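You operate a simulated robot arm through the tools that you are given. There is no shell and no other tool. Be economical: measure what you need, move in short steps, check, and stop when the job is done.

The job below is to be done with a simulated robot arm. You get a single attempt, and the scene is never put back.

Task
Press the cloud read button three times. Shut the sliding lid. Open the towel drawer, take the large beaker from the top of the instrument bench and leave it in the inside of the towel drawer and shut the drawer again. Press the sugar zero button two times. Take the filter box with the latest date from the top of the instrument bench and put it on the valve stretch of the bench. Take the rolled wipe from the green-edged table and leave it on the wash ledge. Take the syrup bottle and put it on top of the white beaker. Any order will do. Set down upright: large beaker, rolled wipe, syrup bottle.

It is judged by the outcome, as a careful person would: the job done as asked, and still so three seconds after it is handed in. It fails if anything else is knocked over, pushed out of place, dropped, spilled or broken. Lids that push on must go on centred and level and be pressed home; caps that screw on are set level and turned clockwise until they are tight.

Robot
A 7-joint arm with a vacuum gripper on a trunk, on a base that drives. Base frame: it is fixed to the floor where the robot stands at the start and does not move with it; the origin is under the middle of the robot, x ahead of it, y to its left, z up. Units: m, degrees, N and s.
Its first joint turns from -166.0 to 166.0 degrees. Places, roughly: cloud read button [0.6, 0.1, 1]; filter box [0.5, 0.75, 1]; inside of the towel drawer [-4, -1, 0.7]; large beaker [0.75, 0, 1]; rolled wipe (5x4x4 cm) [-1.2, 0, 0.9]; sliding lid [0.7, 0.2, 1]; sugar zero button [0.6, 0.5, 1]; syrup bottle [-1.25, -0.25, 1]; towel drawer [-4, -1, 0.7]; valve stretch of the bench [-0.4, 4, 0.9]; wash ledge (16x237 cm) [-4.34, -1.92, 1.16]; white beaker [-1.5, -0.25, 1]. Payload 1.06 kg.
Tool frame: the origin (TCP) lies in the middle of the cups' lips, and z points out of the cups. The gripper has 1 cup of 0.024 m across, covering 0.024 by 0.024 m (tool x, y); the bellows give 0.008 m. With the vacuum on, a cup seals on a smooth face that it is pressed against (1 to 4 N); it does not hold porous or soft things. The pull reaches 23 N.
Orientation is that of the tool frame in the base frame, as a unit quaternion [w, x, y, z]. With the cups facing straight down, the tool's x points along the base's -x, its y along +y and its z along -z.

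Tools
- The arm moves only by the tool step_arm. Its arguments are lists of equal length, an entry for each row: "slide": the shift along the base's x, y, z in cm, a list of three; "turn": the turn, a rotation vector about the base's x, y, z in degrees, a list of three. In form: {"slide": [[dx, dy, dz], ...], "turn": [[rx, ry, rz], ...]}. A call has 1 to 12 rows; each row shifts and turns the commanded pose from where the row before left it. "vac" is the vacuum: 1 switches it on, 0 off, set as the call begins (left out, the last holds). A row lasts 0.2 s, in which the tool goes at most 0.05 m and 8.6 degrees; a call with a longer step from one row to the next is refused whole, and so is a gripper value outside its range. Where a pose cannot be reached the arm comes as near as it can. A force on the tool above 40 N (or 10 N above the force at the start of the call, whichever is more), or a blocked arm, ends the call early, and 0.2 s more pass. The pull builds up within a second once a cup has sealed. Time passes only in rows, and 0.2 s behind the last, so rows that do not move give it time. It gives the time, the measured TCP pose, the force on the tool (base axes) and the pull of the vacuum at its end, in the units of the frame above (readings bear some noise), with the torque about the TCP (base axes, N m) and any sound that the robot's microphone picked up, and new pictures: "views" is both (left out), scene, wrist or none.
- Cameras (640 x 400 px; columns grow to the right, rows downward): "scene" is now at [0.1303, 0.163, 1.4434]; the picture's right is [-0.83, -0.56, 0.00], its down [-0.52, 0.78, -0.36] and it looks along [0.20, -0.30, -0.93] (base axes); focal length 214 px, centre (320, 200). "wrist" rides on the gripper at [0.078, 0.019, -0.096] in the tool frame; the picture's right is [-0.24, 0.97, 0.00], its down [-0.71, -0.17, -0.69] and it looks along [-0.67, -0.16, 0.73] (tool axes); focal length 243 px, centre (320, 200). There is no depth. A picture from a camera that has moved, and an enlarged one, comes with that camera's place and axes in the base frame and with its lens.
- base_move(legs): drives the robot by 1 to 6 legs, each [ahead, left, turn to the left] in m, m and degrees, along the robot's own axes; the way and the turn of a leg run together, so that a leg with both is an arc; at most 1.5 m and 180 degrees a leg. The arm and the cameras ride along, it lands a little off, and it stops where it bumps. It gives what a move gives, and a new picture of the scene camera.
- aim_head(pan, tilt): turns the head with the scene camera to pan (to the left, within 120 degrees either way) and tilt (down, from -29 to 69), counted from straight ahead of the robot. It gives what a move gives, and a new picture of the scene camera.
- enlarge(camera, box): a new picture of the part [left, top, right, bottom] of that camera's present view, enlarged. It takes no simulated time.
- finish_job(): hands the job in; it is judged then, once.

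Go step by step. Nothing tells you exact positions but the pictures and the camera data: compare them with the known pose of the tool, close in by small moves and look again before you grip or let go. The budget is 196 turns and 260 pictures, counting those below and the enlarged ones. Unless the task says otherwise, let go and move clear before handing in.

The tools are called after "Request:" as a command line: name --argument value ..., lists and objects as JSON in quotes. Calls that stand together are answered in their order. step_arm: Moves the arm, as the interface text tells. Its arguments: {"type":"object","properties":{"slide":{"type":"array"},"turn":{"type":"array"},"vac":{"type":"number"},"views":{"type":"string","enum":["both","scene","wrist","none"]}},"required":["slide","turn"]} The other tools are called the same way: base_move (legs) drives the base; aim_head (pan, tilt) turns the head that bears the scene camera; enlarge (camera, box) takes an enlarged picture of a part of a camera's view; finish_job () hands the job in.

At the start:

```text
clock: 0.0
ee_pos: [0.3571, 0.3957, 1.3446]
ee_rot: [0.0, 0.001, 1.0, 0.0]
ft_force: [0.5, 0.3, -0.2]
torque: [0.0, -0.02, 0.01]
pull: 0.1
robot x, y, heading: [0.0013, 0.001, 0.1]
head pan, tilt: [-56.3, 68.8]
```

scene: 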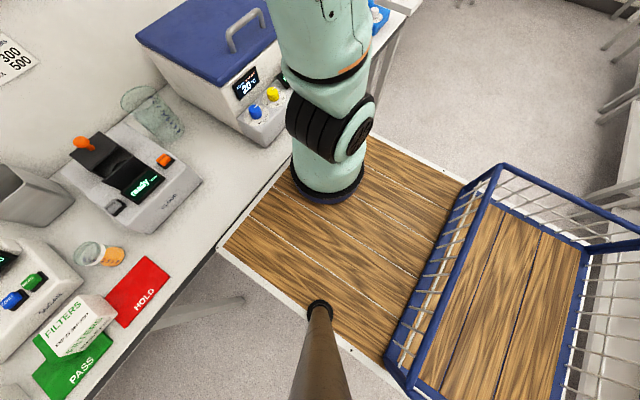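
wrist: 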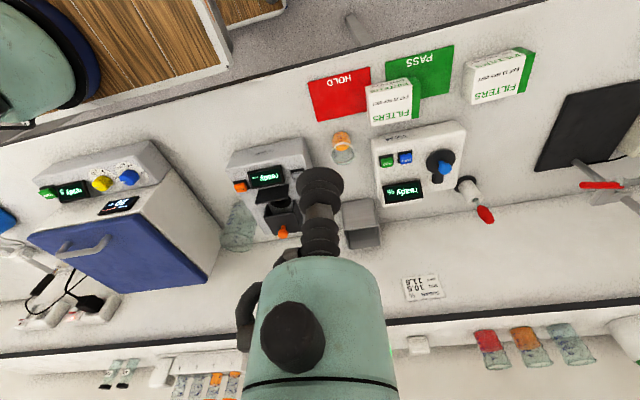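

I see the bench ahead with the cloud meter, sugar meter and filter boxes. I will first aim the head at the bench to locate things.

Request:
aim_head --pan 10 --tilt 40

Request:
enlarge --camera "wrist" --box '[220, 40, 560, 260]'

```text
clock: 1.4
ee_pos: [0.3572, 0.3962, 1.3442]
ee_rot: [0.0, 0.0, 1.0, 0.001]
ft_force: [0.5, -0.4, -0.1]
torque: [0.03, -0.02, -0.02]
pull: 0.0
robot x, y, heading: [-0.0004, 0.0006, -0.0]
head pan, tilt: [10.0, 40.0]
camera scene: at [0.183, 0.2242, 1.4795], right [0.17, -0.98, 0.0], down [-0.63, -0.11, -0.77], along [0.75, 0.13, -0.64], focal length 214 px, centre (320, 200)
```

scene: 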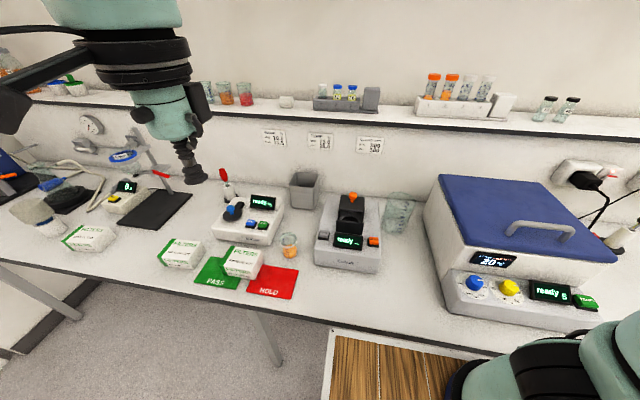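

```text
1.82 times, centred on (390, 150) of wrist
camera zoom: at [0.2773, 0.4162, 1.4407], right [0.24, 0.97, 0.0], down [0.71, -0.17, 0.69], along [0.67, -0.16, -0.73], focal length 441 px, centre (193, 291)
```

zoom: 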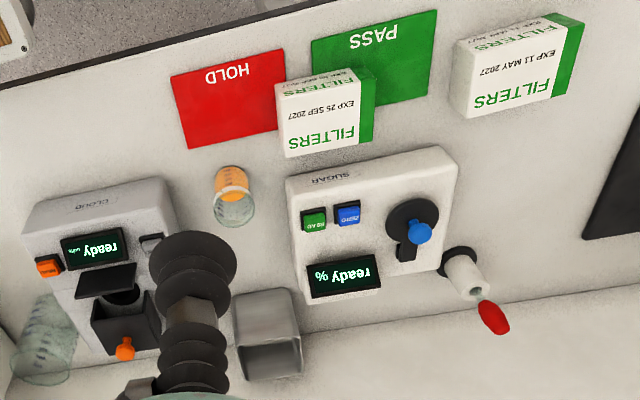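

I see three filter boxes and the two meters. I'll zoom to read dates and buttons.

Request:
enlarge --camera "scene" --box '[40, 190, 300, 300]'

Request:
enlarge --camera "scene" --box '[270, 170, 430, 280]'

Request:
enlarge --camera "scene" --box '[200, 170, 360, 280]'

```text
2.46 times, centred on (170, 245) of scene
camera zoom: at [0.183, 0.2242, 1.4795], right [0.17, -0.98, 0.0], down [-0.63, -0.11, -0.77], along [0.75, 0.13, -0.64], focal length 528 px, centre (689, 89)
```

zoom: 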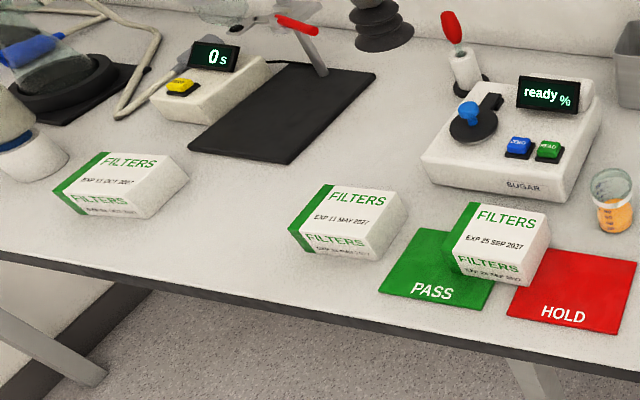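

```text
3.64 times, centred on (350, 225) of scene
camera zoom: at [0.183, 0.2242, 1.4795], right [0.17, -0.98, 0.0], down [-0.63, -0.11, -0.77], along [0.75, 0.13, -0.64], focal length 780 px, centre (211, 109)
```

zoom: 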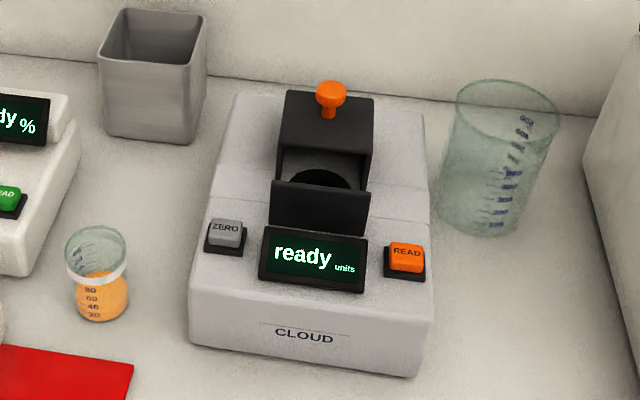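

```text
3.64 times, centred on (280, 225) of scene
camera zoom: at [0.183, 0.2242, 1.4795], right [0.17, -0.98, 0.0], down [-0.63, -0.11, -0.77], along [0.75, 0.13, -0.64], focal length 780 px, centre (466, 109)
```

zoom: 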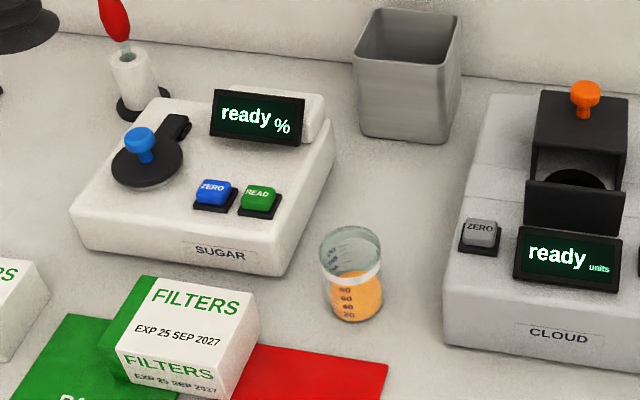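

The leftmost box looks like OCT; I need its year.

Request:
enlarge --camera "scene" --box '[55, 220, 125, 260]'

Request:
enlarge --camera "scene" --box '[320, 180, 400, 230]'

```text
9.14 times, centred on (90, 240) of scene
camera zoom: at [0.183, 0.2242, 1.4795], right [0.17, -0.98, 0.0], down [-0.63, -0.11, -0.77], along [0.75, 0.13, -0.64], focal length 1961 px, centre (2423, -166)
```

zoom: 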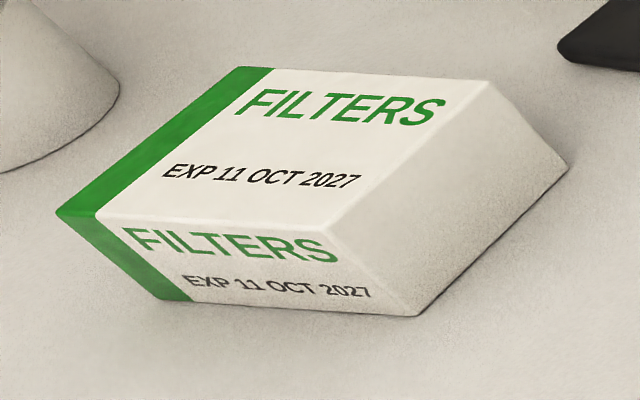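

```text
8.00 times, centred on (360, 205) of scene
camera zoom: at [0.183, 0.2242, 1.4795], right [0.17, -0.98, 0.0], down [-0.63, -0.11, -0.77], along [0.75, 0.13, -0.64], focal length 1716 px, centre (0, 160)
```

zoom: 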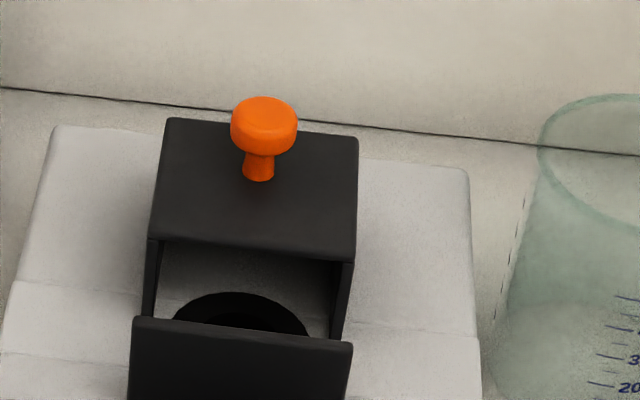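

Bench top is about z=0.90; the latest-dated box is the leftmost (11 OCT 2027). The lid's orange knob is near (0.735, 0.21, 1.05), about 2.7 cm wide, so I'll move near above it, short of the shelf.

Request:
step_arm --slide '[[3.43, -1.84, -1.8], [3.43, -1.84, -1.8], [3.43, -1.84, -1.8], [3.43, -1.84, -1.8], [3.43, -1.84, -1.8], [3.43, -1.84, -1.8], [3.43, -1.84, -1.8], [3.43, -1.84, -1.8], [3.43, -1.84, -1.8], [3.43, -1.84, -1.8]]' --turn '[[0, 0, 0], [0, 0, 0], [0, 0, 0], [0, 0, 0], [0, 0, 0], [0, 0, 0], [0, 0, 0], [0, 0, 0], [0, 0, 0], [0, 0, 0]]'

```text
clock: 3.6
ee_pos: [0.6997, 0.2121, 1.1665]
ee_rot: [0.001, -0.001, 1.0, -0.001]
ft_force: [-0.4, 0.3, -0.4]
torque: [0.02, -0.01, 0.02]
pull: 0.0
robot x, y, heading: [-0.0023, 0.0002, -0.1]
head pan, tilt: [10.0, 40.0]
camera scene: at [0.1824, 0.2243, 1.4796], right [0.17, -0.98, 0.0], down [-0.63, -0.11, -0.77], along [0.75, 0.13, -0.64], focal length 214 px, centre (320, 200)
camera wrist: at [0.6201, 0.2323, 1.263], right [0.23, 0.97, 0.0], down [0.71, -0.17, 0.69], along [0.67, -0.16, -0.73], focal length 243 px, centre (320, 200)
```

scene: 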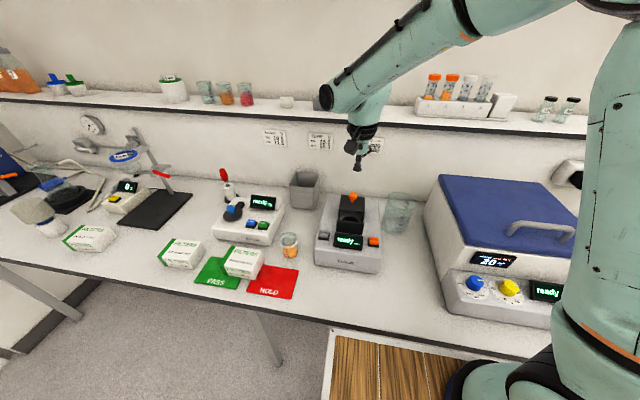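
wrist: 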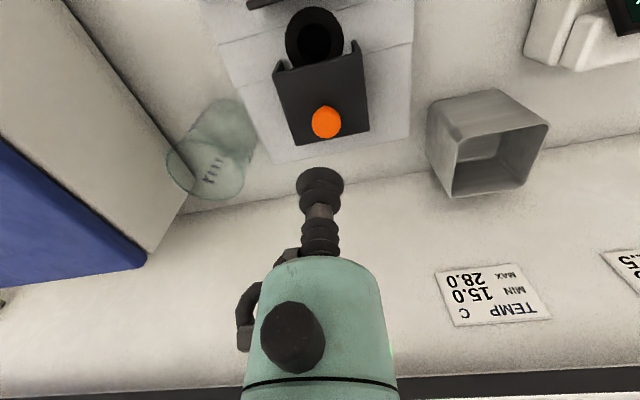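

The wrist view shows the knob just ahead; estimated (0.72, 0.213, ~1.055). I'll move over it and lower partway.

Request:
step_arm --slide '[[1.9, 0.1, -2], [0, 0, -3], [0, 0, -1.5]]' --turn '[[0, 0, 0], [0, 0, 0], [0, 0, 0]]'

Request:
enlarge --camera "scene" --box '[310, 150, 410, 230]'

```text
clock: 4.4
ee_pos: [0.7208, 0.212, 1.1012]
ee_rot: [0.0, 0.0, 1.0, -0.001]
ft_force: [-0.7, -0.2, -0.3]
torque: [0.0, -0.02, 0.02]
pull: 0.2
robot x, y, heading: [0.0026, 0.0015, 0.1]
head pan, tilt: [10.0, 40.0]
camera scene: at [0.1829, 0.2242, 1.4795], right [0.17, -0.98, 0.0], down [-0.63, -0.11, -0.77], along [0.75, 0.13, -0.64], focal length 214 px, centre (320, 200)
camera wrist: at [0.641, 0.2321, 1.1972], right [0.23, 0.97, 0.0], down [0.71, -0.17, 0.68], along [0.67, -0.16, -0.73], focal length 243 px, centre (320, 200)
```

scene: 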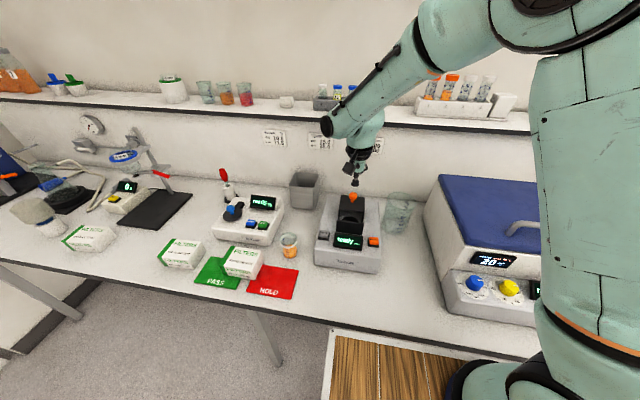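
wrist: 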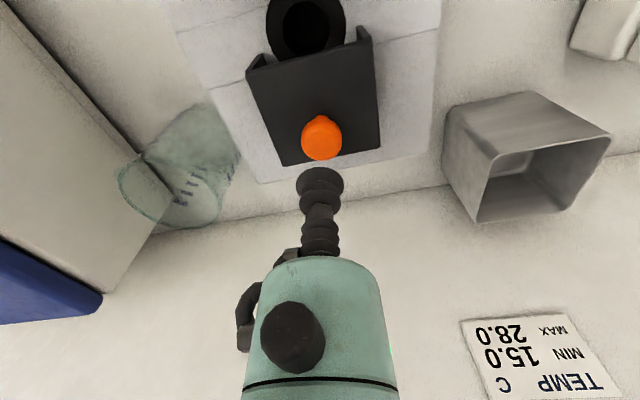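

```text
5.00 times, centred on (360, 190) of scene
camera zoom: at [0.1829, 0.2242, 1.4795], right [0.17, -0.98, 0.0], down [-0.63, -0.11, -0.77], along [0.75, 0.13, -0.64], focal length 1072 px, centre (120, 250)
```

zoom: 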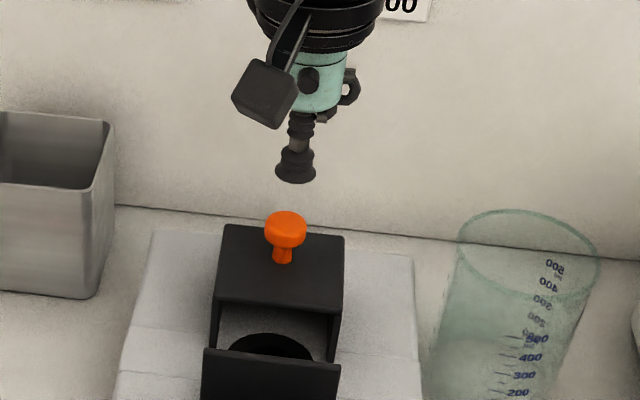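

Triangulated knob top: (0.7235, 0.2125, 1.057). Descend with vacuum on and press lightly.

Request:
step_arm --slide '[[0.3, 0.05, -2.5], [0, 0, -1.3], [0, 0, -0.4], [0, 0, -0.3], [0, 0, -0.3], [0, 0, 0], [0, 0, 0]]' --turn '[[0, 0, 0], [0, 0, 0], [0, 0, 0], [0, 0, 0], [0, 0, 0], [0, 0, 0], [0, 0, 0]]' --vac 1 --views "wrist"

```text
clock: 5.6
ee_pos: [0.7236, 0.2109, 1.0536]
ee_rot: [0.003, 0.001, 1.0, 0.001]
ft_force: [-0.9, -5.0, 15.0]
torque: [0.19, 0.05, 0.06]
pull: 0.0
robot x, y, heading: [-0.0016, -0.005, -0.1]
head pan, tilt: [10.0, 40.0]
stopped in row 6: the force on the tool passed its limit at 42 N (the readings are from after the stop); the commanded pose is now the measured one
camera wrist: at [0.6437, 0.231, 1.1499], right [0.24, 0.97, 0.0], down [0.7, -0.17, 0.69], along [0.67, -0.16, -0.72], focal length 243 px, centre (320, 200)
```

wrist: 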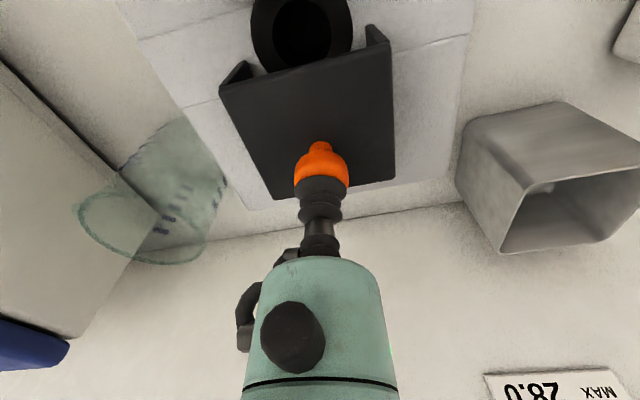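

In contact but pressed too hard. I'll ease up a little and see if a seal forms.

Request:
step_arm --slide '[[0, 0, 0.2], [0, 0, 0], [0, 0, 0], [0, 0, 0]]' --turn '[[0, 0, 0], [0, 0, 0], [0, 0, 0], [0, 0, 0]]' --views "none"

```text
clock: 6.6
ee_pos: [0.7233, 0.2112, 1.0556]
ee_rot: [0.002, 0.001, 1.0, 0.002]
ft_force: [0.3, -3.3, 8.4]
torque: [0.1, 0.0, 0.03]
pull: 0.0
robot x, y, heading: [0.0013, -0.004, -0.0]
head pan, tilt: [10.0, 40.0]
```

No seal, so I'll try dragging the lid by friction toward the robot.

Request:
step_arm --slide '[[-0.5, 0.1, 0], [-0.5, 0, 0], [-0.5, 0, 0], [0, 0, 0]]' --turn '[[0, 0, 0], [0, 0, 0], [0, 0, 0], [0, 0, 0]]' --views "wrist"

```text
clock: 7.6
ee_pos: [0.7079, 0.2107, 1.0552]
ee_rot: [0.003, 0.0, 1.0, 0.001]
ft_force: [0.1, -6.4, 15.5]
torque: [0.19, 0.01, 0.03]
pull: 0.1
robot x, y, heading: [-0.0008, -0.0004, -0.0]
head pan, tilt: [10.0, 40.0]
camera wrist: at [0.6286, 0.2322, 1.1504], right [0.24, 0.97, 0.0], down [0.7, -0.17, 0.69], along [0.67, -0.16, -0.72], focal length 243 px, centre (320, 200)
```

wrist: 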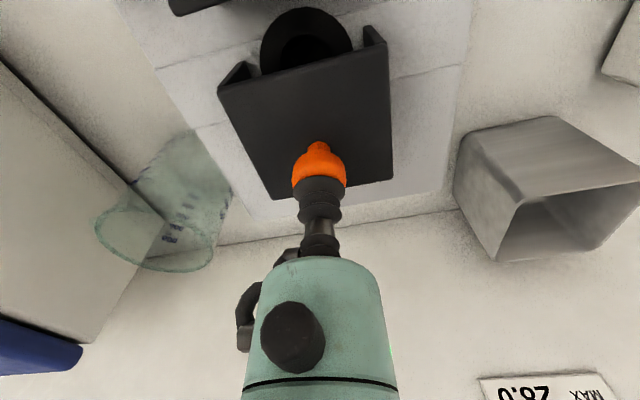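

The lid drags along with the cup. I'll continue, easing the pressure slightly.

Request:
step_arm --slide '[[-0.5, 0, 0.1], [-0.5, 0, 0], [-0.5, 0, 0], [-0.5, 0, 0], [-0.5, 0, 0], [0, 0, 0]]' --turn '[[0, 0, 0], [0, 0, 0], [0, 0, 0], [0, 0, 0], [0, 0, 0], [0, 0, 0]]' --views "wrist"

```text
clock: 9.0
ee_pos: [0.6835, 0.2126, 1.0559]
ee_rot: [0.003, 0.001, 1.0, 0.001]
ft_force: [1.3, -0.3, 6.6]
torque: [0.0, 0.05, 0.05]
pull: 0.1
robot x, y, heading: [0.0032, 0.0006, -0.2]
head pan, tilt: [10.0, 40.0]
camera wrist: at [0.6036, 0.2321, 1.151], right [0.24, 0.97, 0.0], down [0.7, -0.17, 0.69], along [0.67, -0.16, -0.73], focal length 243 px, centre (320, 200)
```

wrist: 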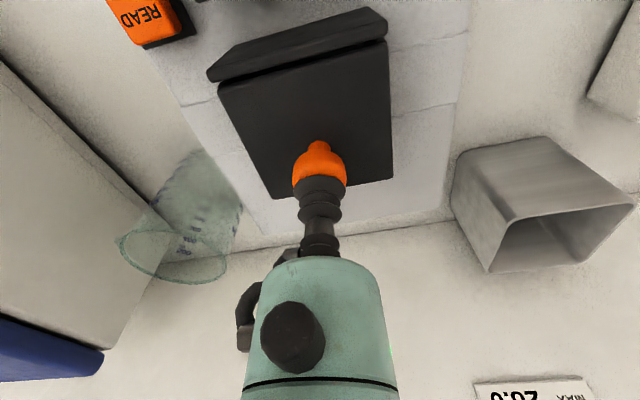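

The hole is covered, with a small gap to the front panel. Continue a bit until it stops.

Request:
step_arm --slide '[[-0.4, 0, 0], [-0.4, 0, 0], [-0.4, 0, 0], [0, 0, 0]]' --turn '[[0, 0, 0], [0, 0, 0], [0, 0, 0], [0, 0, 0]]' --views "wrist"

```text
clock: 10.0
ee_pos: [0.6729, 0.2116, 1.0564]
ee_rot: [0.004, 0.002, 1.0, 0.001]
ft_force: [12.0, 2.0, 6.3]
torque: [0.14, 0.1, -0.05]
pull: 22.4
robot x, y, heading: [-0.0008, -0.0003, 0.1]
head pan, tilt: [10.0, 40.0]
camera wrist: at [0.5923, 0.2324, 1.152], right [0.24, 0.97, 0.0], down [0.7, -0.17, 0.69], along [0.67, -0.16, -0.72], focal length 243 px, centre (320, 200)
```

wrist: 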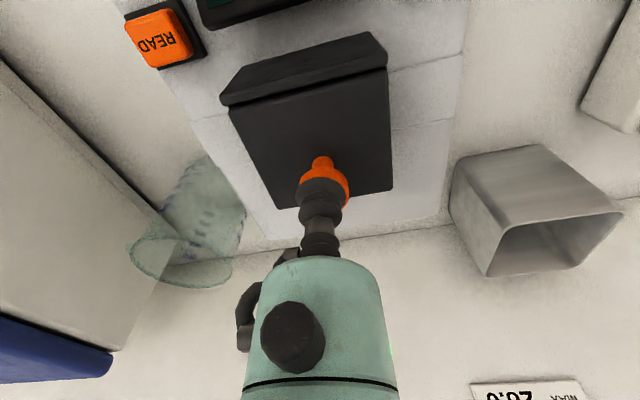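

The lid meets its stop (12 N along x) and looks shut. Releasing and rising.

Request:
step_arm --slide '[[0.3, 0, 0], [0, 0, 0], [0, 0, 0], [0, 0, 0], [0, 0, 1], [0, 0, 3], [-2, -3, 3]]' --turn '[[0, 0, 0], [0, 0, 0], [0, 0, 0], [0, 0, 0], [0, 0, 0], [0, 0, 0], [0, 0, 0]]' --vac 0

Request:
enlarge --camera "scene" --box '[310, 170, 410, 250]'

```text
clock: 11.6
ee_pos: [0.6535, 0.1824, 1.1265]
ee_rot: [0.003, 0.0, 1.0, 0.001]
ft_force: [0.6, 0.9, -0.6]
torque: [0.0, 0.0, -0.03]
pull: 0.1
robot x, y, heading: [0.0015, -0.0004, -0.1]
head pan, tilt: [10.0, 40.0]
camera scene: at [0.1834, 0.2247, 1.4794], right [0.17, -0.98, 0.0], down [-0.63, -0.11, -0.77], along [0.75, 0.13, -0.64], focal length 214 px, centre (320, 200)
camera wrist: at [0.5738, 0.2036, 1.2219], right [0.24, 0.97, 0.0], down [0.7, -0.17, 0.69], along [0.67, -0.16, -0.73], focal length 243 px, centre (320, 200)
```

scene: 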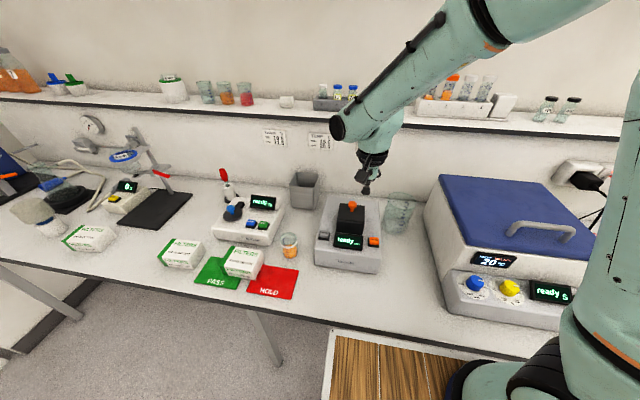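
wrist: 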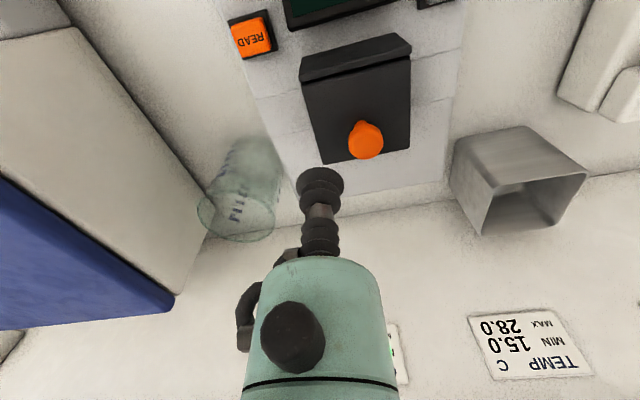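

```text
5.00 times, centred on (360, 210) of scene
camera zoom: at [0.1834, 0.2247, 1.4794], right [0.17, -0.98, 0.0], down [-0.63, -0.11, -0.77], along [0.75, 0.13, -0.64], focal length 1072 px, centre (120, 150)
```

zoom: 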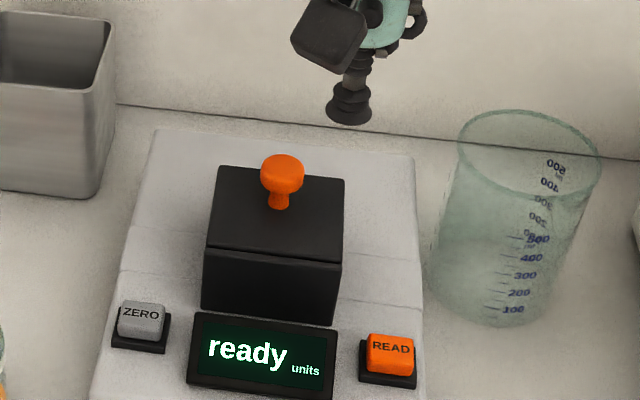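

Lid is shut. READ top is about (0.597, 0.1435, 1.003). Moving above it.

Request:
step_arm --slide '[[-3, -2, 0], [-2.65, -1.9, -2], [0, 0, -4], [0, 0, -2.6]]' --turn '[[0, 0, 0], [0, 0, 0], [0, 0, 0], [0, 0, 0]]'

Request:
enlarge --camera "scene" --box '[310, 190, 410, 270]'

```text
clock: 12.6
ee_pos: [0.5977, 0.142, 1.0401]
ee_rot: [0.002, 0.0, 1.0, 0.002]
ft_force: [0.8, 0.8, 0.3]
torque: [0.02, 0.01, 0.02]
pull: 0.0
robot x, y, heading: [0.0002, -0.0006, -0.2]
head pan, tilt: [10.0, 40.0]
camera scene: at [0.1828, 0.224, 1.4796], right [0.17, -0.98, 0.0], down [-0.63, -0.11, -0.77], along [0.75, 0.13, -0.64], focal length 214 px, centre (320, 200)
camera wrist: at [0.5182, 0.162, 1.1371], right [0.24, 0.97, 0.0], down [0.7, -0.17, 0.69], along [0.67, -0.16, -0.72], focal length 243 px, centre (320, 200)
```

scene: 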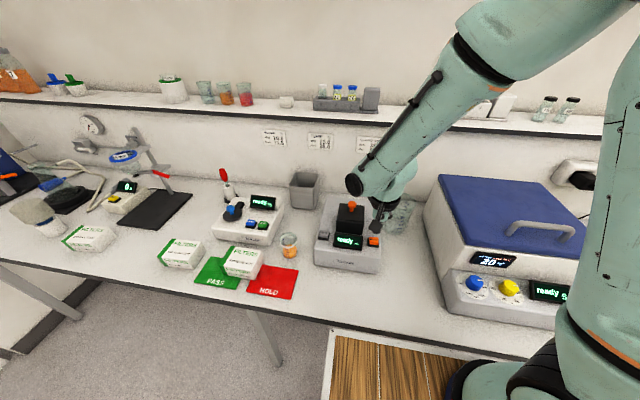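
wrist: 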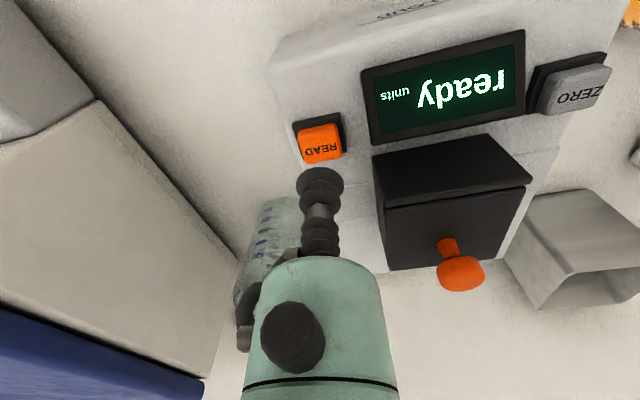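

```text
5.00 times, centred on (360, 230) of scene
camera zoom: at [0.1828, 0.224, 1.4796], right [0.17, -0.98, 0.0], down [-0.63, -0.11, -0.77], along [0.75, 0.13, -0.64], focal length 1072 px, centre (120, 50)
```

zoom: 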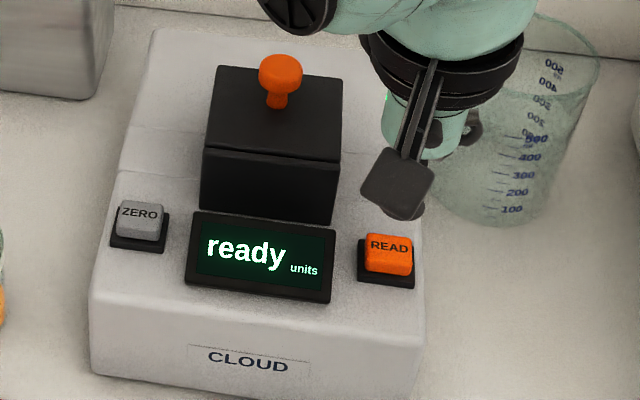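

Aligned over READ. Pressing down in small steps.

Request:
step_arm --slide '[[0, 0.1, -2.5], [0, 0, -0.9], [0, 0, -0.3], [0, 0, -0.3]]' --turn '[[0, 0, 0], [0, 0, 0], [0, 0, 0], [0, 0, 0]]' --views "wrist"

```text
clock: 13.6
ee_pos: [0.5987, 0.1435, 0.9998]
ee_rot: [0.003, 0.001, 1.0, 0.002]
ft_force: [0.6, -0.7, 1.4]
torque: [0.02, 0.02, -0.02]
pull: 0.0
robot x, y, heading: [0.0011, -0.002, 0.0]
head pan, tilt: [10.0, 40.0]
camera wrist: at [0.5178, 0.1641, 1.0963], right [0.24, 0.97, 0.0], down [0.7, -0.17, 0.69], along [0.67, -0.16, -0.73], focal length 243 px, centre (320, 200)
```

wrist: 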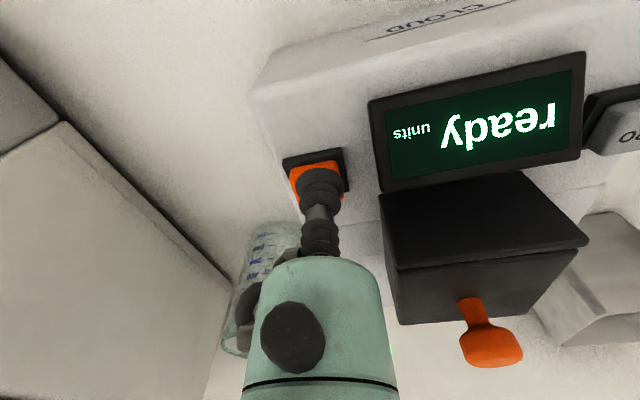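

Just touching. Press further.

Request:
step_arm --slide '[[0, 0, -0.3], [0, 0, -0.3], [0, 0, 0]]' --turn '[[0, 0, 0], [0, 0, 0], [0, 0, 0]]' --views "wrist"

```text
clock: 14.4
ee_pos: [0.5981, 0.1428, 0.9946]
ee_rot: [0.003, 0.001, 1.0, 0.002]
ft_force: [-1.0, -0.1, 2.5]
torque: [-0.01, 0.0, -0.02]
pull: 0.1
robot x, y, heading: [0.0, -0.0016, -0.0]
head pan, tilt: [10.0, 40.0]
heard: click
camera wrist: at [0.5181, 0.1641, 1.0905], right [0.24, 0.97, 0.0], down [0.7, -0.17, 0.69], along [0.67, -0.16, -0.73], focal length 243 px, centre (320, 200)
```

wrist: 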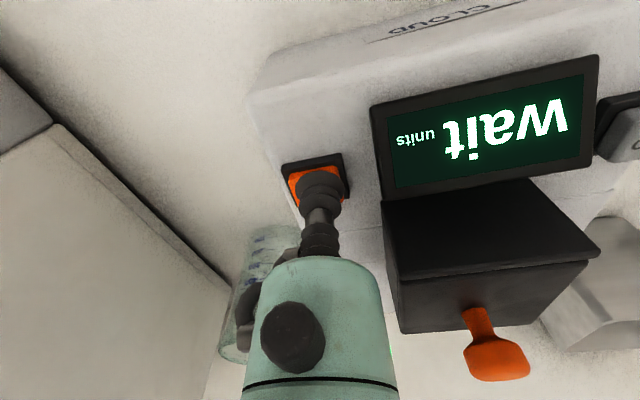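

One click, display shows "wait". Rise and wait for it to be ready.

Request:
step_arm --slide '[[0, 0, 1.2], [0, 0, 0.3], [0, 0, 0], [0, 0, 0], [0, 0, 0], [0, 0, 0], [0, 0, 0], [0, 0, 0]]' --turn '[[0, 0, 0], [0, 0, 0], [0, 0, 0], [0, 0, 0], [0, 0, 0], [0, 0, 0], [0, 0, 0], [0, 0, 0]]' --views "wrist"

```text
clock: 16.2
ee_pos: [0.5968, 0.1443, 1.0098]
ee_rot: [0.002, 0.0, 1.0, 0.001]
ft_force: [-0.2, -1.1, 0.1]
torque: [0.03, 0.02, 0.0]
pull: 0.0
robot x, y, heading: [-0.0007, -0.0001, -0.1]
head pan, tilt: [10.0, 40.0]
camera wrist: at [0.5174, 0.1646, 1.1049], right [0.24, 0.97, 0.0], down [0.7, -0.17, 0.69], along [0.67, -0.16, -0.73], focal length 243 px, centre (320, 200)
```

wrist: 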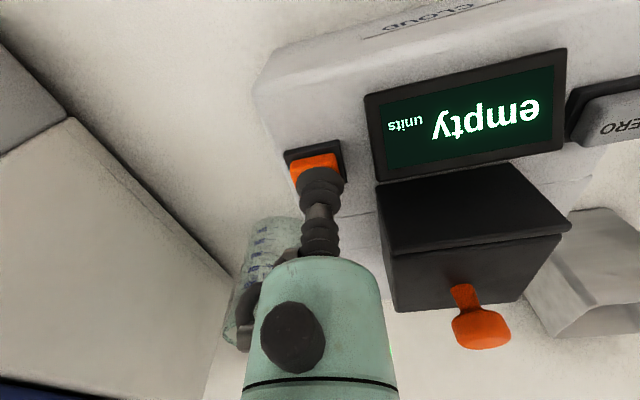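

Reads "empty"; press one registered. Doing press two then waiting.

Request:
step_arm --slide '[[0, 0, -1.2], [0, 0, -0.4], [0, 0, 0], [0, 0, 1.2], [0, 0, 0.4], [0, 0, 0], [0, 0, 0], [0, 0, 0], [0, 0, 0], [0, 0, 0], [0, 0, 0], [0, 0, 0]]' --turn '[[0, 0, 0], [0, 0, 0], [0, 0, 0], [0, 0, 0], [0, 0, 0], [0, 0, 0], [0, 0, 0], [0, 0, 0], [0, 0, 0], [0, 0, 0], [0, 0, 0], [0, 0, 0]]' --views "none"

```text
clock: 18.8
ee_pos: [0.597, 0.1435, 1.0078]
ee_rot: [0.002, 0.001, 1.0, 0.001]
ft_force: [0.1, -0.3, -0.7]
torque: [0.0, 0.02, -0.03]
pull: 0.1
robot x, y, heading: [0.0, -0.0052, -0.0]
head pan, tilt: [10.0, 40.0]
heard: click
```

Second click heard. Third press.

Request:
step_arm --slide '[[0, 0, 0.3], [0, 0, -1.3], [0, 0, -0.4], [0, 0, 0], [0, 0, 1.5], [0, 0, 3]]' --turn '[[0, 0, 0], [0, 0, 0], [0, 0, 0], [0, 0, 0], [0, 0, 0], [0, 0, 0]]' --views "wrist"

```text
clock: 20.2
ee_pos: [0.5979, 0.145, 1.041]
ee_rot: [0.003, 0.001, 1.0, 0.001]
ft_force: [0.0, 0.0, -0.3]
torque: [0.02, 0.03, -0.02]
pull: 0.1
robot x, y, heading: [0.0031, -0.0024, -0.0]
head pan, tilt: [10.0, 40.0]
heard: click
camera wrist: at [0.5187, 0.1654, 1.1366], right [0.24, 0.97, 0.0], down [0.7, -0.17, 0.69], along [0.67, -0.16, -0.73], focal length 243 px, centre (320, 200)
```

wrist: 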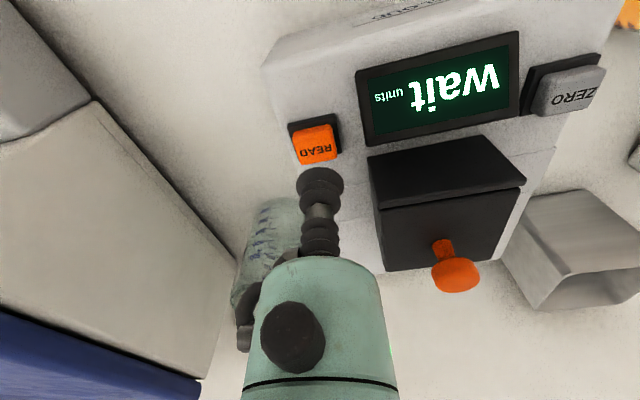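

Three clicks heard. Next sugar ZERO, estimated near (0.62, 0.53, 0.98); moving above it.

Request:
step_arm --slide '[[0, 0, 4], [0, 2, 4], [0.2, 4.5, 0], [0.2, 4.5, 0], [0.2, 4.5, 0], [0.2, 4.5, 0], [0.2, 4.5, 0], [0.2, 4.5, 0], [0.2, 4.5, 0], [0.2, 4.5, 0], [0, 0.4, -2]]' --turn '[[0, 0, 0], [0, 0, 0], [0, 0, 0], [0, 0, 0], [0, 0, 0], [0, 0, 0], [0, 0, 0], [0, 0, 0], [0, 0, 0], [0, 0, 0], [0, 0, 0]]'

Request:
enlarge --camera "scene" --box '[200, 180, 300, 260]'

```text
clock: 22.6
ee_pos: [0.6153, 0.5276, 1.0976]
ee_rot: [0.003, 0.001, 1.0, 0.001]
ft_force: [0.2, 0.1, 0.0]
torque: [0.0, -0.02, -0.04]
pull: 0.1
robot x, y, heading: [0.0004, -0.0007, 0.3]
head pan, tilt: [10.0, 40.0]
camera scene: at [0.1829, 0.224, 1.4796], right [0.17, -0.98, 0.0], down [-0.63, -0.11, -0.77], along [0.75, 0.13, -0.64], focal length 214 px, centre (320, 200)
camera wrist: at [0.5341, 0.548, 1.1932], right [0.24, 0.97, 0.0], down [0.7, -0.17, 0.69], along [0.67, -0.16, -0.73], focal length 243 px, centre (320, 200)
```

scene: 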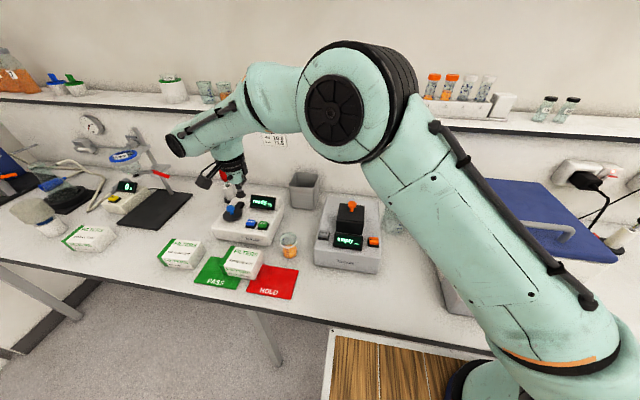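
wrist: 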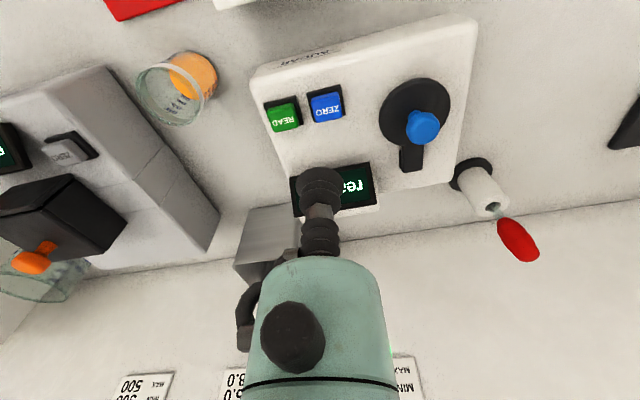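

```text
5.00 times, centred on (250, 220) of scene
camera zoom: at [0.1829, 0.224, 1.4796], right [0.17, -0.98, 0.0], down [-0.63, -0.11, -0.77], along [0.75, 0.13, -0.64], focal length 1072 px, centre (670, 100)
```

zoom: 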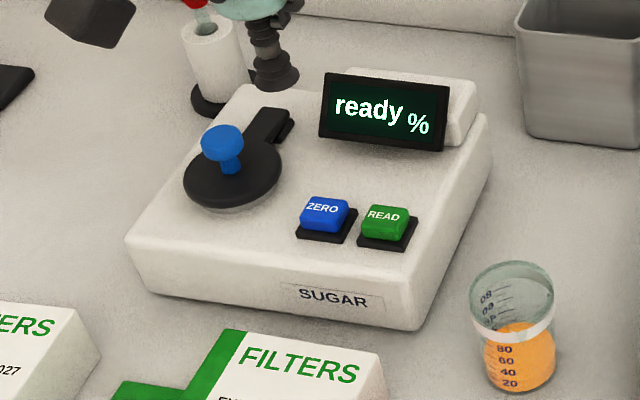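

ZERO top ≈ (0.619, 0.531, 0.983). Lowering to just above.

Request:
step_arm --slide '[[0.4, 0.3, -3], [0, 0, -4]]' --turn '[[0, 0, 0], [0, 0, 0]]' --views "wrist"

Request:
enlarge --camera "scene" --box '[200, 180, 300, 260]'

```text
clock: 23.2
ee_pos: [0.6174, 0.5298, 1.0311]
ee_rot: [0.002, 0.001, 1.0, 0.001]
ft_force: [0.4, -0.1, 0.6]
torque: [0.0, -0.03, 0.0]
pull: 0.1
robot x, y, heading: [0.0037, -0.0011, 0.0]
head pan, tilt: [10.0, 40.0]
camera wrist: at [0.5384, 0.5508, 1.1267], right [0.24, 0.97, 0.0], down [0.7, -0.17, 0.69], along [0.67, -0.16, -0.73], focal length 243 px, centre (320, 200)
```

wrist: 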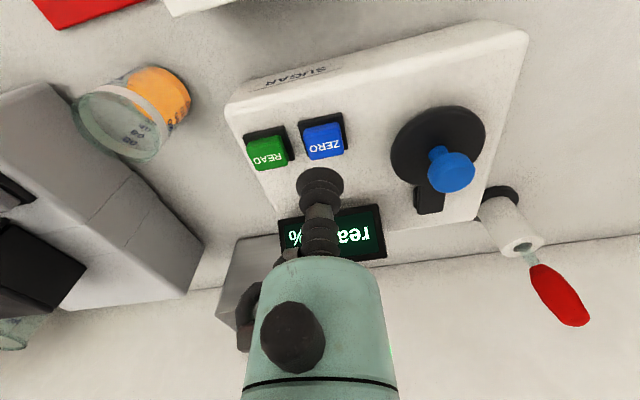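

```text
5.00 times, centred on (250, 220) of scene
camera zoom: at [0.1829, 0.2241, 1.4796], right [0.17, -0.98, 0.0], down [-0.63, -0.11, -0.77], along [0.75, 0.13, -0.64], focal length 1072 px, centre (670, 100)
```

zoom: 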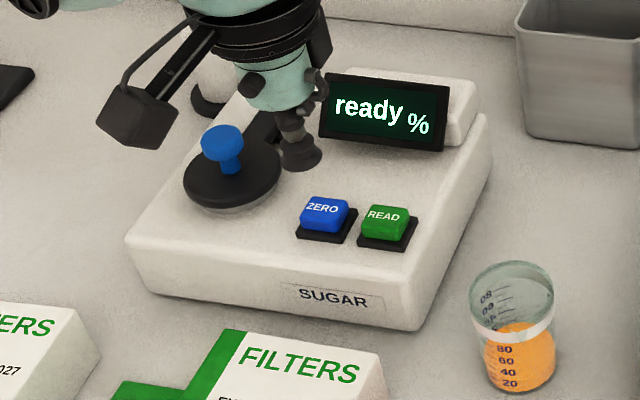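

Aligned; descend and press once.

Request:
step_arm --slide '[[0.3, 0.1, -3], [0, 0, -1.2], [0, 0, -0.4], [0, 0, -0.3], [0, 0, -0.2]]' --turn '[[0, 0, 0], [0, 0, 0], [0, 0, 0], [0, 0, 0], [0, 0, 0]]' --views "wrist"

```text
clock: 24.4
ee_pos: [0.6218, 0.5333, 0.9791]
ee_rot: [0.003, 0.0, 1.0, 0.001]
ft_force: [-0.1, 0.4, 0.5]
torque: [-0.01, 0.0, 0.01]
pull: 0.0
robot x, y, heading: [-0.0021, -0.001, -0.3]
head pan, tilt: [10.0, 40.0]
camera wrist: at [0.5412, 0.5537, 1.0747], right [0.24, 0.97, 0.0], down [0.7, -0.17, 0.69], along [0.67, -0.16, -0.73], focal length 243 px, centre (320, 200)
```

wrist: 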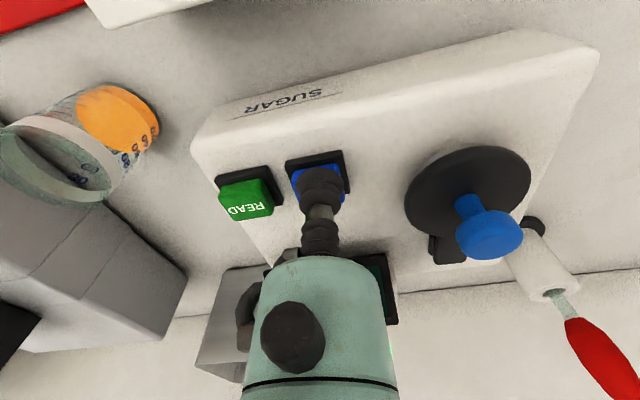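

Nearly in contact. A bit further down for the click.

Request:
step_arm --slide '[[0, 0, -0.3], [0, 0, -0.3], [0, 0, 0]]' --turn '[[0, 0, 0], [0, 0, 0], [0, 0, 0]]' --views "none"

```text
clock: 25.2
ee_pos: [0.621, 0.5333, 0.974]
ee_rot: [0.003, 0.001, 1.0, 0.001]
ft_force: [-0.1, 0.7, 1.8]
torque: [-0.03, -0.02, 0.02]
pull: 0.0
robot x, y, heading: [-0.0001, 0.002, 0.2]
head pan, tilt: [10.0, 40.0]
heard: click
```

One click. Release, wait, press again.

Request:
step_arm --slide '[[0, 0, 1.3], [0, 0, 0.3], [0, 0, 0], [0, 0, 0], [0, 0, 0], [0, 0, 0], [0, 0, 0], [0, 0, 0], [0, 0, 0], [0, 0, 0]]' --turn '[[0, 0, 0], [0, 0, 0], [0, 0, 0], [0, 0, 0], [0, 0, 0], [0, 0, 0], [0, 0, 0], [0, 0, 0], [0, 0, 0], [0, 0, 0]]' --views "scene"

Request:
step_arm --slide '[[0, 0, -1.2], [0, 0, -0.45], [0, 0, 0], [0, 0, 1.5], [0, 0, 3.5], [0, 0, 4.5], [0, 0, 0], [0, 0, 0]]' --turn '[[0, 0, 0], [0, 0, 0], [0, 0, 0], [0, 0, 0], [0, 0, 0], [0, 0, 0], [0, 0, 0], [0, 0, 0]]' --views "scene"

```text
clock: 27.4
ee_pos: [0.6214, 0.5334, 0.9893]
ee_rot: [0.002, 0.001, 1.0, 0.001]
ft_force: [-0.2, 0.3, 0.4]
torque: [-0.02, -0.01, 0.0]
pull: 0.2
robot x, y, heading: [-0.003, -0.0016, 0.1]
head pan, tilt: [10.0, 40.0]
camera scene: at [0.1831, 0.2242, 1.4795], right [0.17, -0.98, 0.0], down [-0.63, -0.11, -0.77], along [0.75, 0.13, -0.64], focal length 214 px, centre (320, 200)
```

scene: 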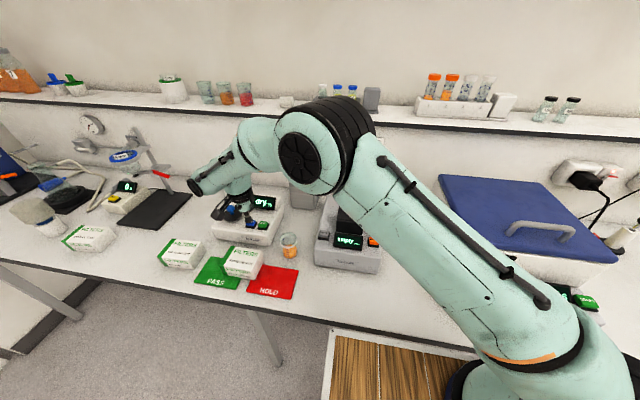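

```text
clock: 29.2
ee_pos: [0.6211, 0.5326, 1.068]
ee_rot: [0.003, 0.001, 1.0, 0.001]
ft_force: [-1.7, -0.2, -0.4]
torque: [0.02, -0.01, 0.03]
pull: 0.2
robot x, y, heading: [-0.0015, 0.0029, -0.1]
head pan, tilt: [10.0, 40.0]
heard: click
camera scene: at [0.1831, 0.2242, 1.4795], right [0.17, -0.98, 0.0], down [-0.63, -0.11, -0.77], along [0.75, 0.13, -0.64], focal length 214 px, centre (320, 200)
```

scene: 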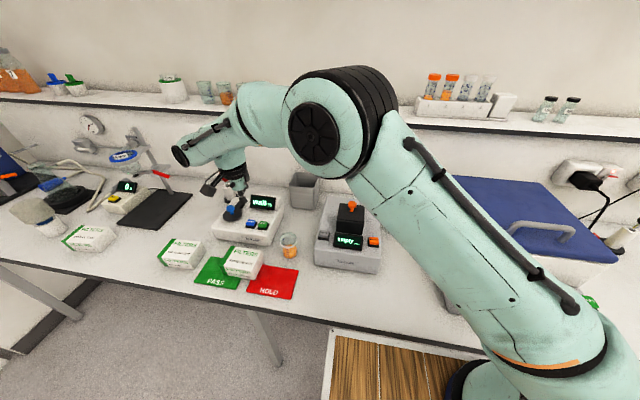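

Both ZERO clicks done. I'll survey the rest of the room with the head before choosing the order.

Request:
step_arm --slide '[[-2, 0, 4], [-3, 0, 4], [-3, 0, 4]]' --turn '[[0, 0, 0], [0, 0, 0], [0, 0, 0]]' --views "none"

Request:
aim_head --pan 120 --tilt 20

Request:
aim_head --pan 65 --tilt 20

Request:
aim_head --pan -120 --tilt 25

```text
clock: 30.0
ee_pos: [0.5436, 0.5336, 1.1878]
ee_rot: [0.003, 0.002, 1.0, 0.0]
ft_force: [0.6, 0.6, 0.1]
torque: [-0.01, 0.05, -0.05]
pull: 0.1
robot x, y, heading: [-0.0007, 0.0027, 0.2]
head pan, tilt: [10.0, 40.0]
```

```text
clock: 31.9
ee_pos: [0.5449, 0.5338, 1.1882]
ee_rot: [0.002, 0.0, 1.0, 0.001]
ft_force: [0.6, -0.1, -1.0]
torque: [0.01, -0.03, 0.01]
pull: 0.0
robot x, y, heading: [0.0015, 0.0004, 0.2]
head pan, tilt: [120.0, 20.0]
camera scene: at [0.0528, 0.2902, 1.5109], right [0.87, 0.5, 0.0], down [0.17, -0.3, -0.94], along [-0.47, 0.81, -0.34], focal length 214 px, centre (320, 200)
```

scene: 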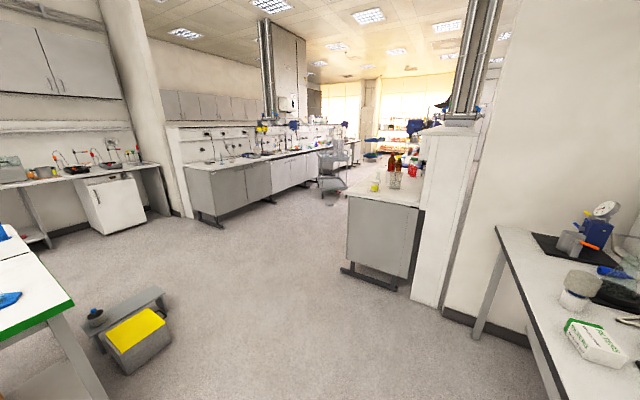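

```text
clock: 33.2
ee_pos: [0.5434, 0.5334, 1.1888]
ee_rot: [0.002, 0.001, 1.0, 0.001]
ft_force: [-0.2, -0.5, 0.2]
torque: [0.01, -0.02, 0.04]
pull: 0.1
robot x, y, heading: [-0.0011, -0.0022, 0.1]
head pan, tilt: [65.0, 20.0]
camera scene: at [0.1386, 0.2939, 1.5109], right [0.91, -0.42, 0.0], down [-0.14, -0.31, -0.94], along [0.4, 0.85, -0.34], focal length 214 px, centre (320, 200)
```

scene: 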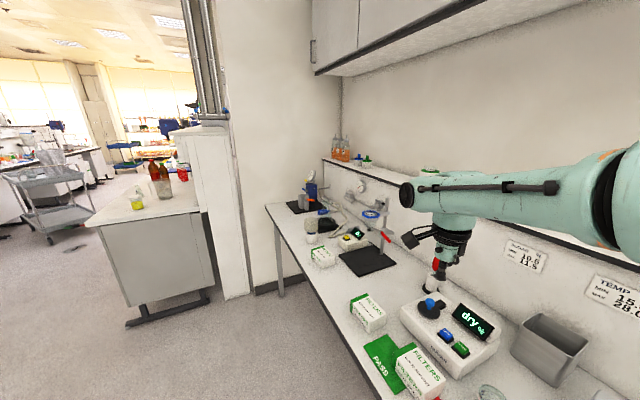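

```text
clock: 35.9
ee_pos: [0.5453, 0.5338, 1.1883]
ee_rot: [0.003, 0.0, 1.0, 0.001]
ft_force: [-0.6, -0.2, 0.6]
torque: [0.01, -0.02, -0.01]
pull: 0.0
robot x, y, heading: [-0.0032, -0.0027, 0.0]
head pan, tilt: [-120.0, 25.0]
camera scene: at [0.0533, 0.1297, 1.5028], right [-0.87, 0.5, 0.0], down [0.21, 0.37, -0.91], along [-0.45, -0.79, -0.42], focal length 214 px, centre (320, 200)
```

scene: 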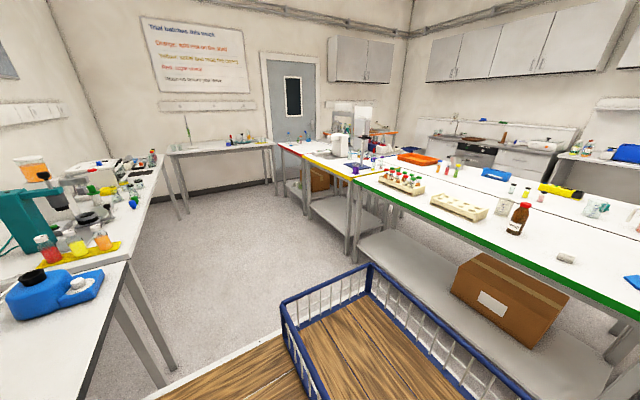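

The room: green-edged table behind (edge x≈-1.0), valve bench far left, drawers far back. The OCT box is really near (0.51, 1.06). I'll retract the arm and strafe left to reach it.

Request:
step_arm --slide '[[-3.1, -2.3, 2.6], [-3.1, -2.3, 2.6], [-3.1, -2.3, 2.6], [-3.1, -2.3, 2.6], [-3.1, -2.3, 2.6], [-3.1, -2.3, 2.6]]' --turn '[[0, 0, 0], [0, 0, 0], [0, 0, 0], [0, 0, 0], [0, 0, 0], [0, 0, 0]]' --views "none"

Request:
aim_head --pan 20 --tilt 45

Request:
base_move --legs '[[0, 0.75, 0]]'

```text
clock: 37.3
ee_pos: [0.3554, 0.3927, 1.3395]
ee_rot: [0.003, 0.002, 1.0, -0.001]
ft_force: [0.2, 1.2, 0.8]
torque: [-0.01, 0.01, 0.01]
pull: 0.1
robot x, y, heading: [0.0013, -0.0008, 0.1]
head pan, tilt: [-120.0, 25.0]
```

```text
clock: 39.5
ee_pos: [0.3562, 0.3926, 1.3395]
ee_rot: [0.003, 0.001, 1.0, 0.001]
ft_force: [0.3, 0.1, -0.6]
torque: [-0.02, -0.01, 0.0]
pull: 0.0
robot x, y, heading: [-0.0019, 0.0026, -0.3]
head pan, tilt: [20.0, 45.0]
camera scene: at [0.1758, 0.2372, 1.4723], right [0.34, -0.94, 0.0], down [-0.66, -0.24, -0.71], along [0.66, 0.24, -0.71], focal length 214 px, centre (320, 200)
```

scene: 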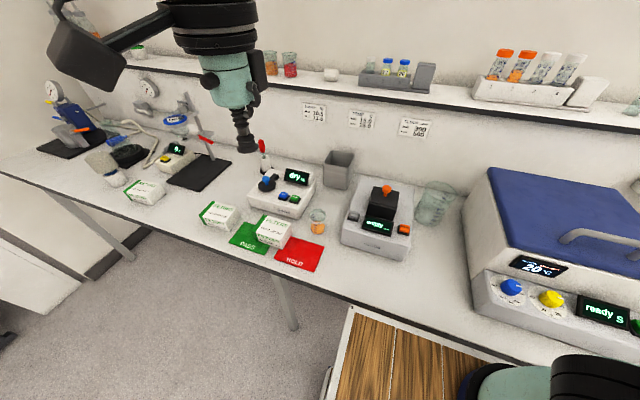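

```text
clock: 43.6
ee_pos: [0.3449, 1.1507, 1.3394]
ee_rot: [0.003, -0.006, 1.0, 0.001]
ft_force: [-0.6, 0.7, -0.1]
torque: [0.0, -0.01, 0.0]
pull: 0.0
robot x, y, heading: [-0.0079, 0.7553, 0.8]
head pan, tilt: [20.0, 45.0]
camera scene: at [0.168, 0.995, 1.4723], right [0.35, -0.94, 0.0], down [-0.66, -0.25, -0.71], along [0.66, 0.25, -0.71], focal length 214 px, centre (320, 200)
```

scene: 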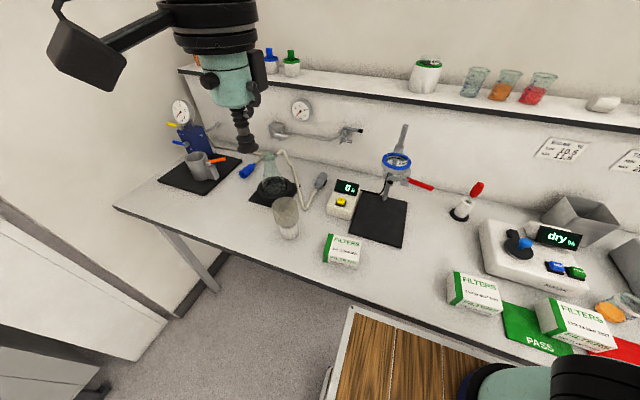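

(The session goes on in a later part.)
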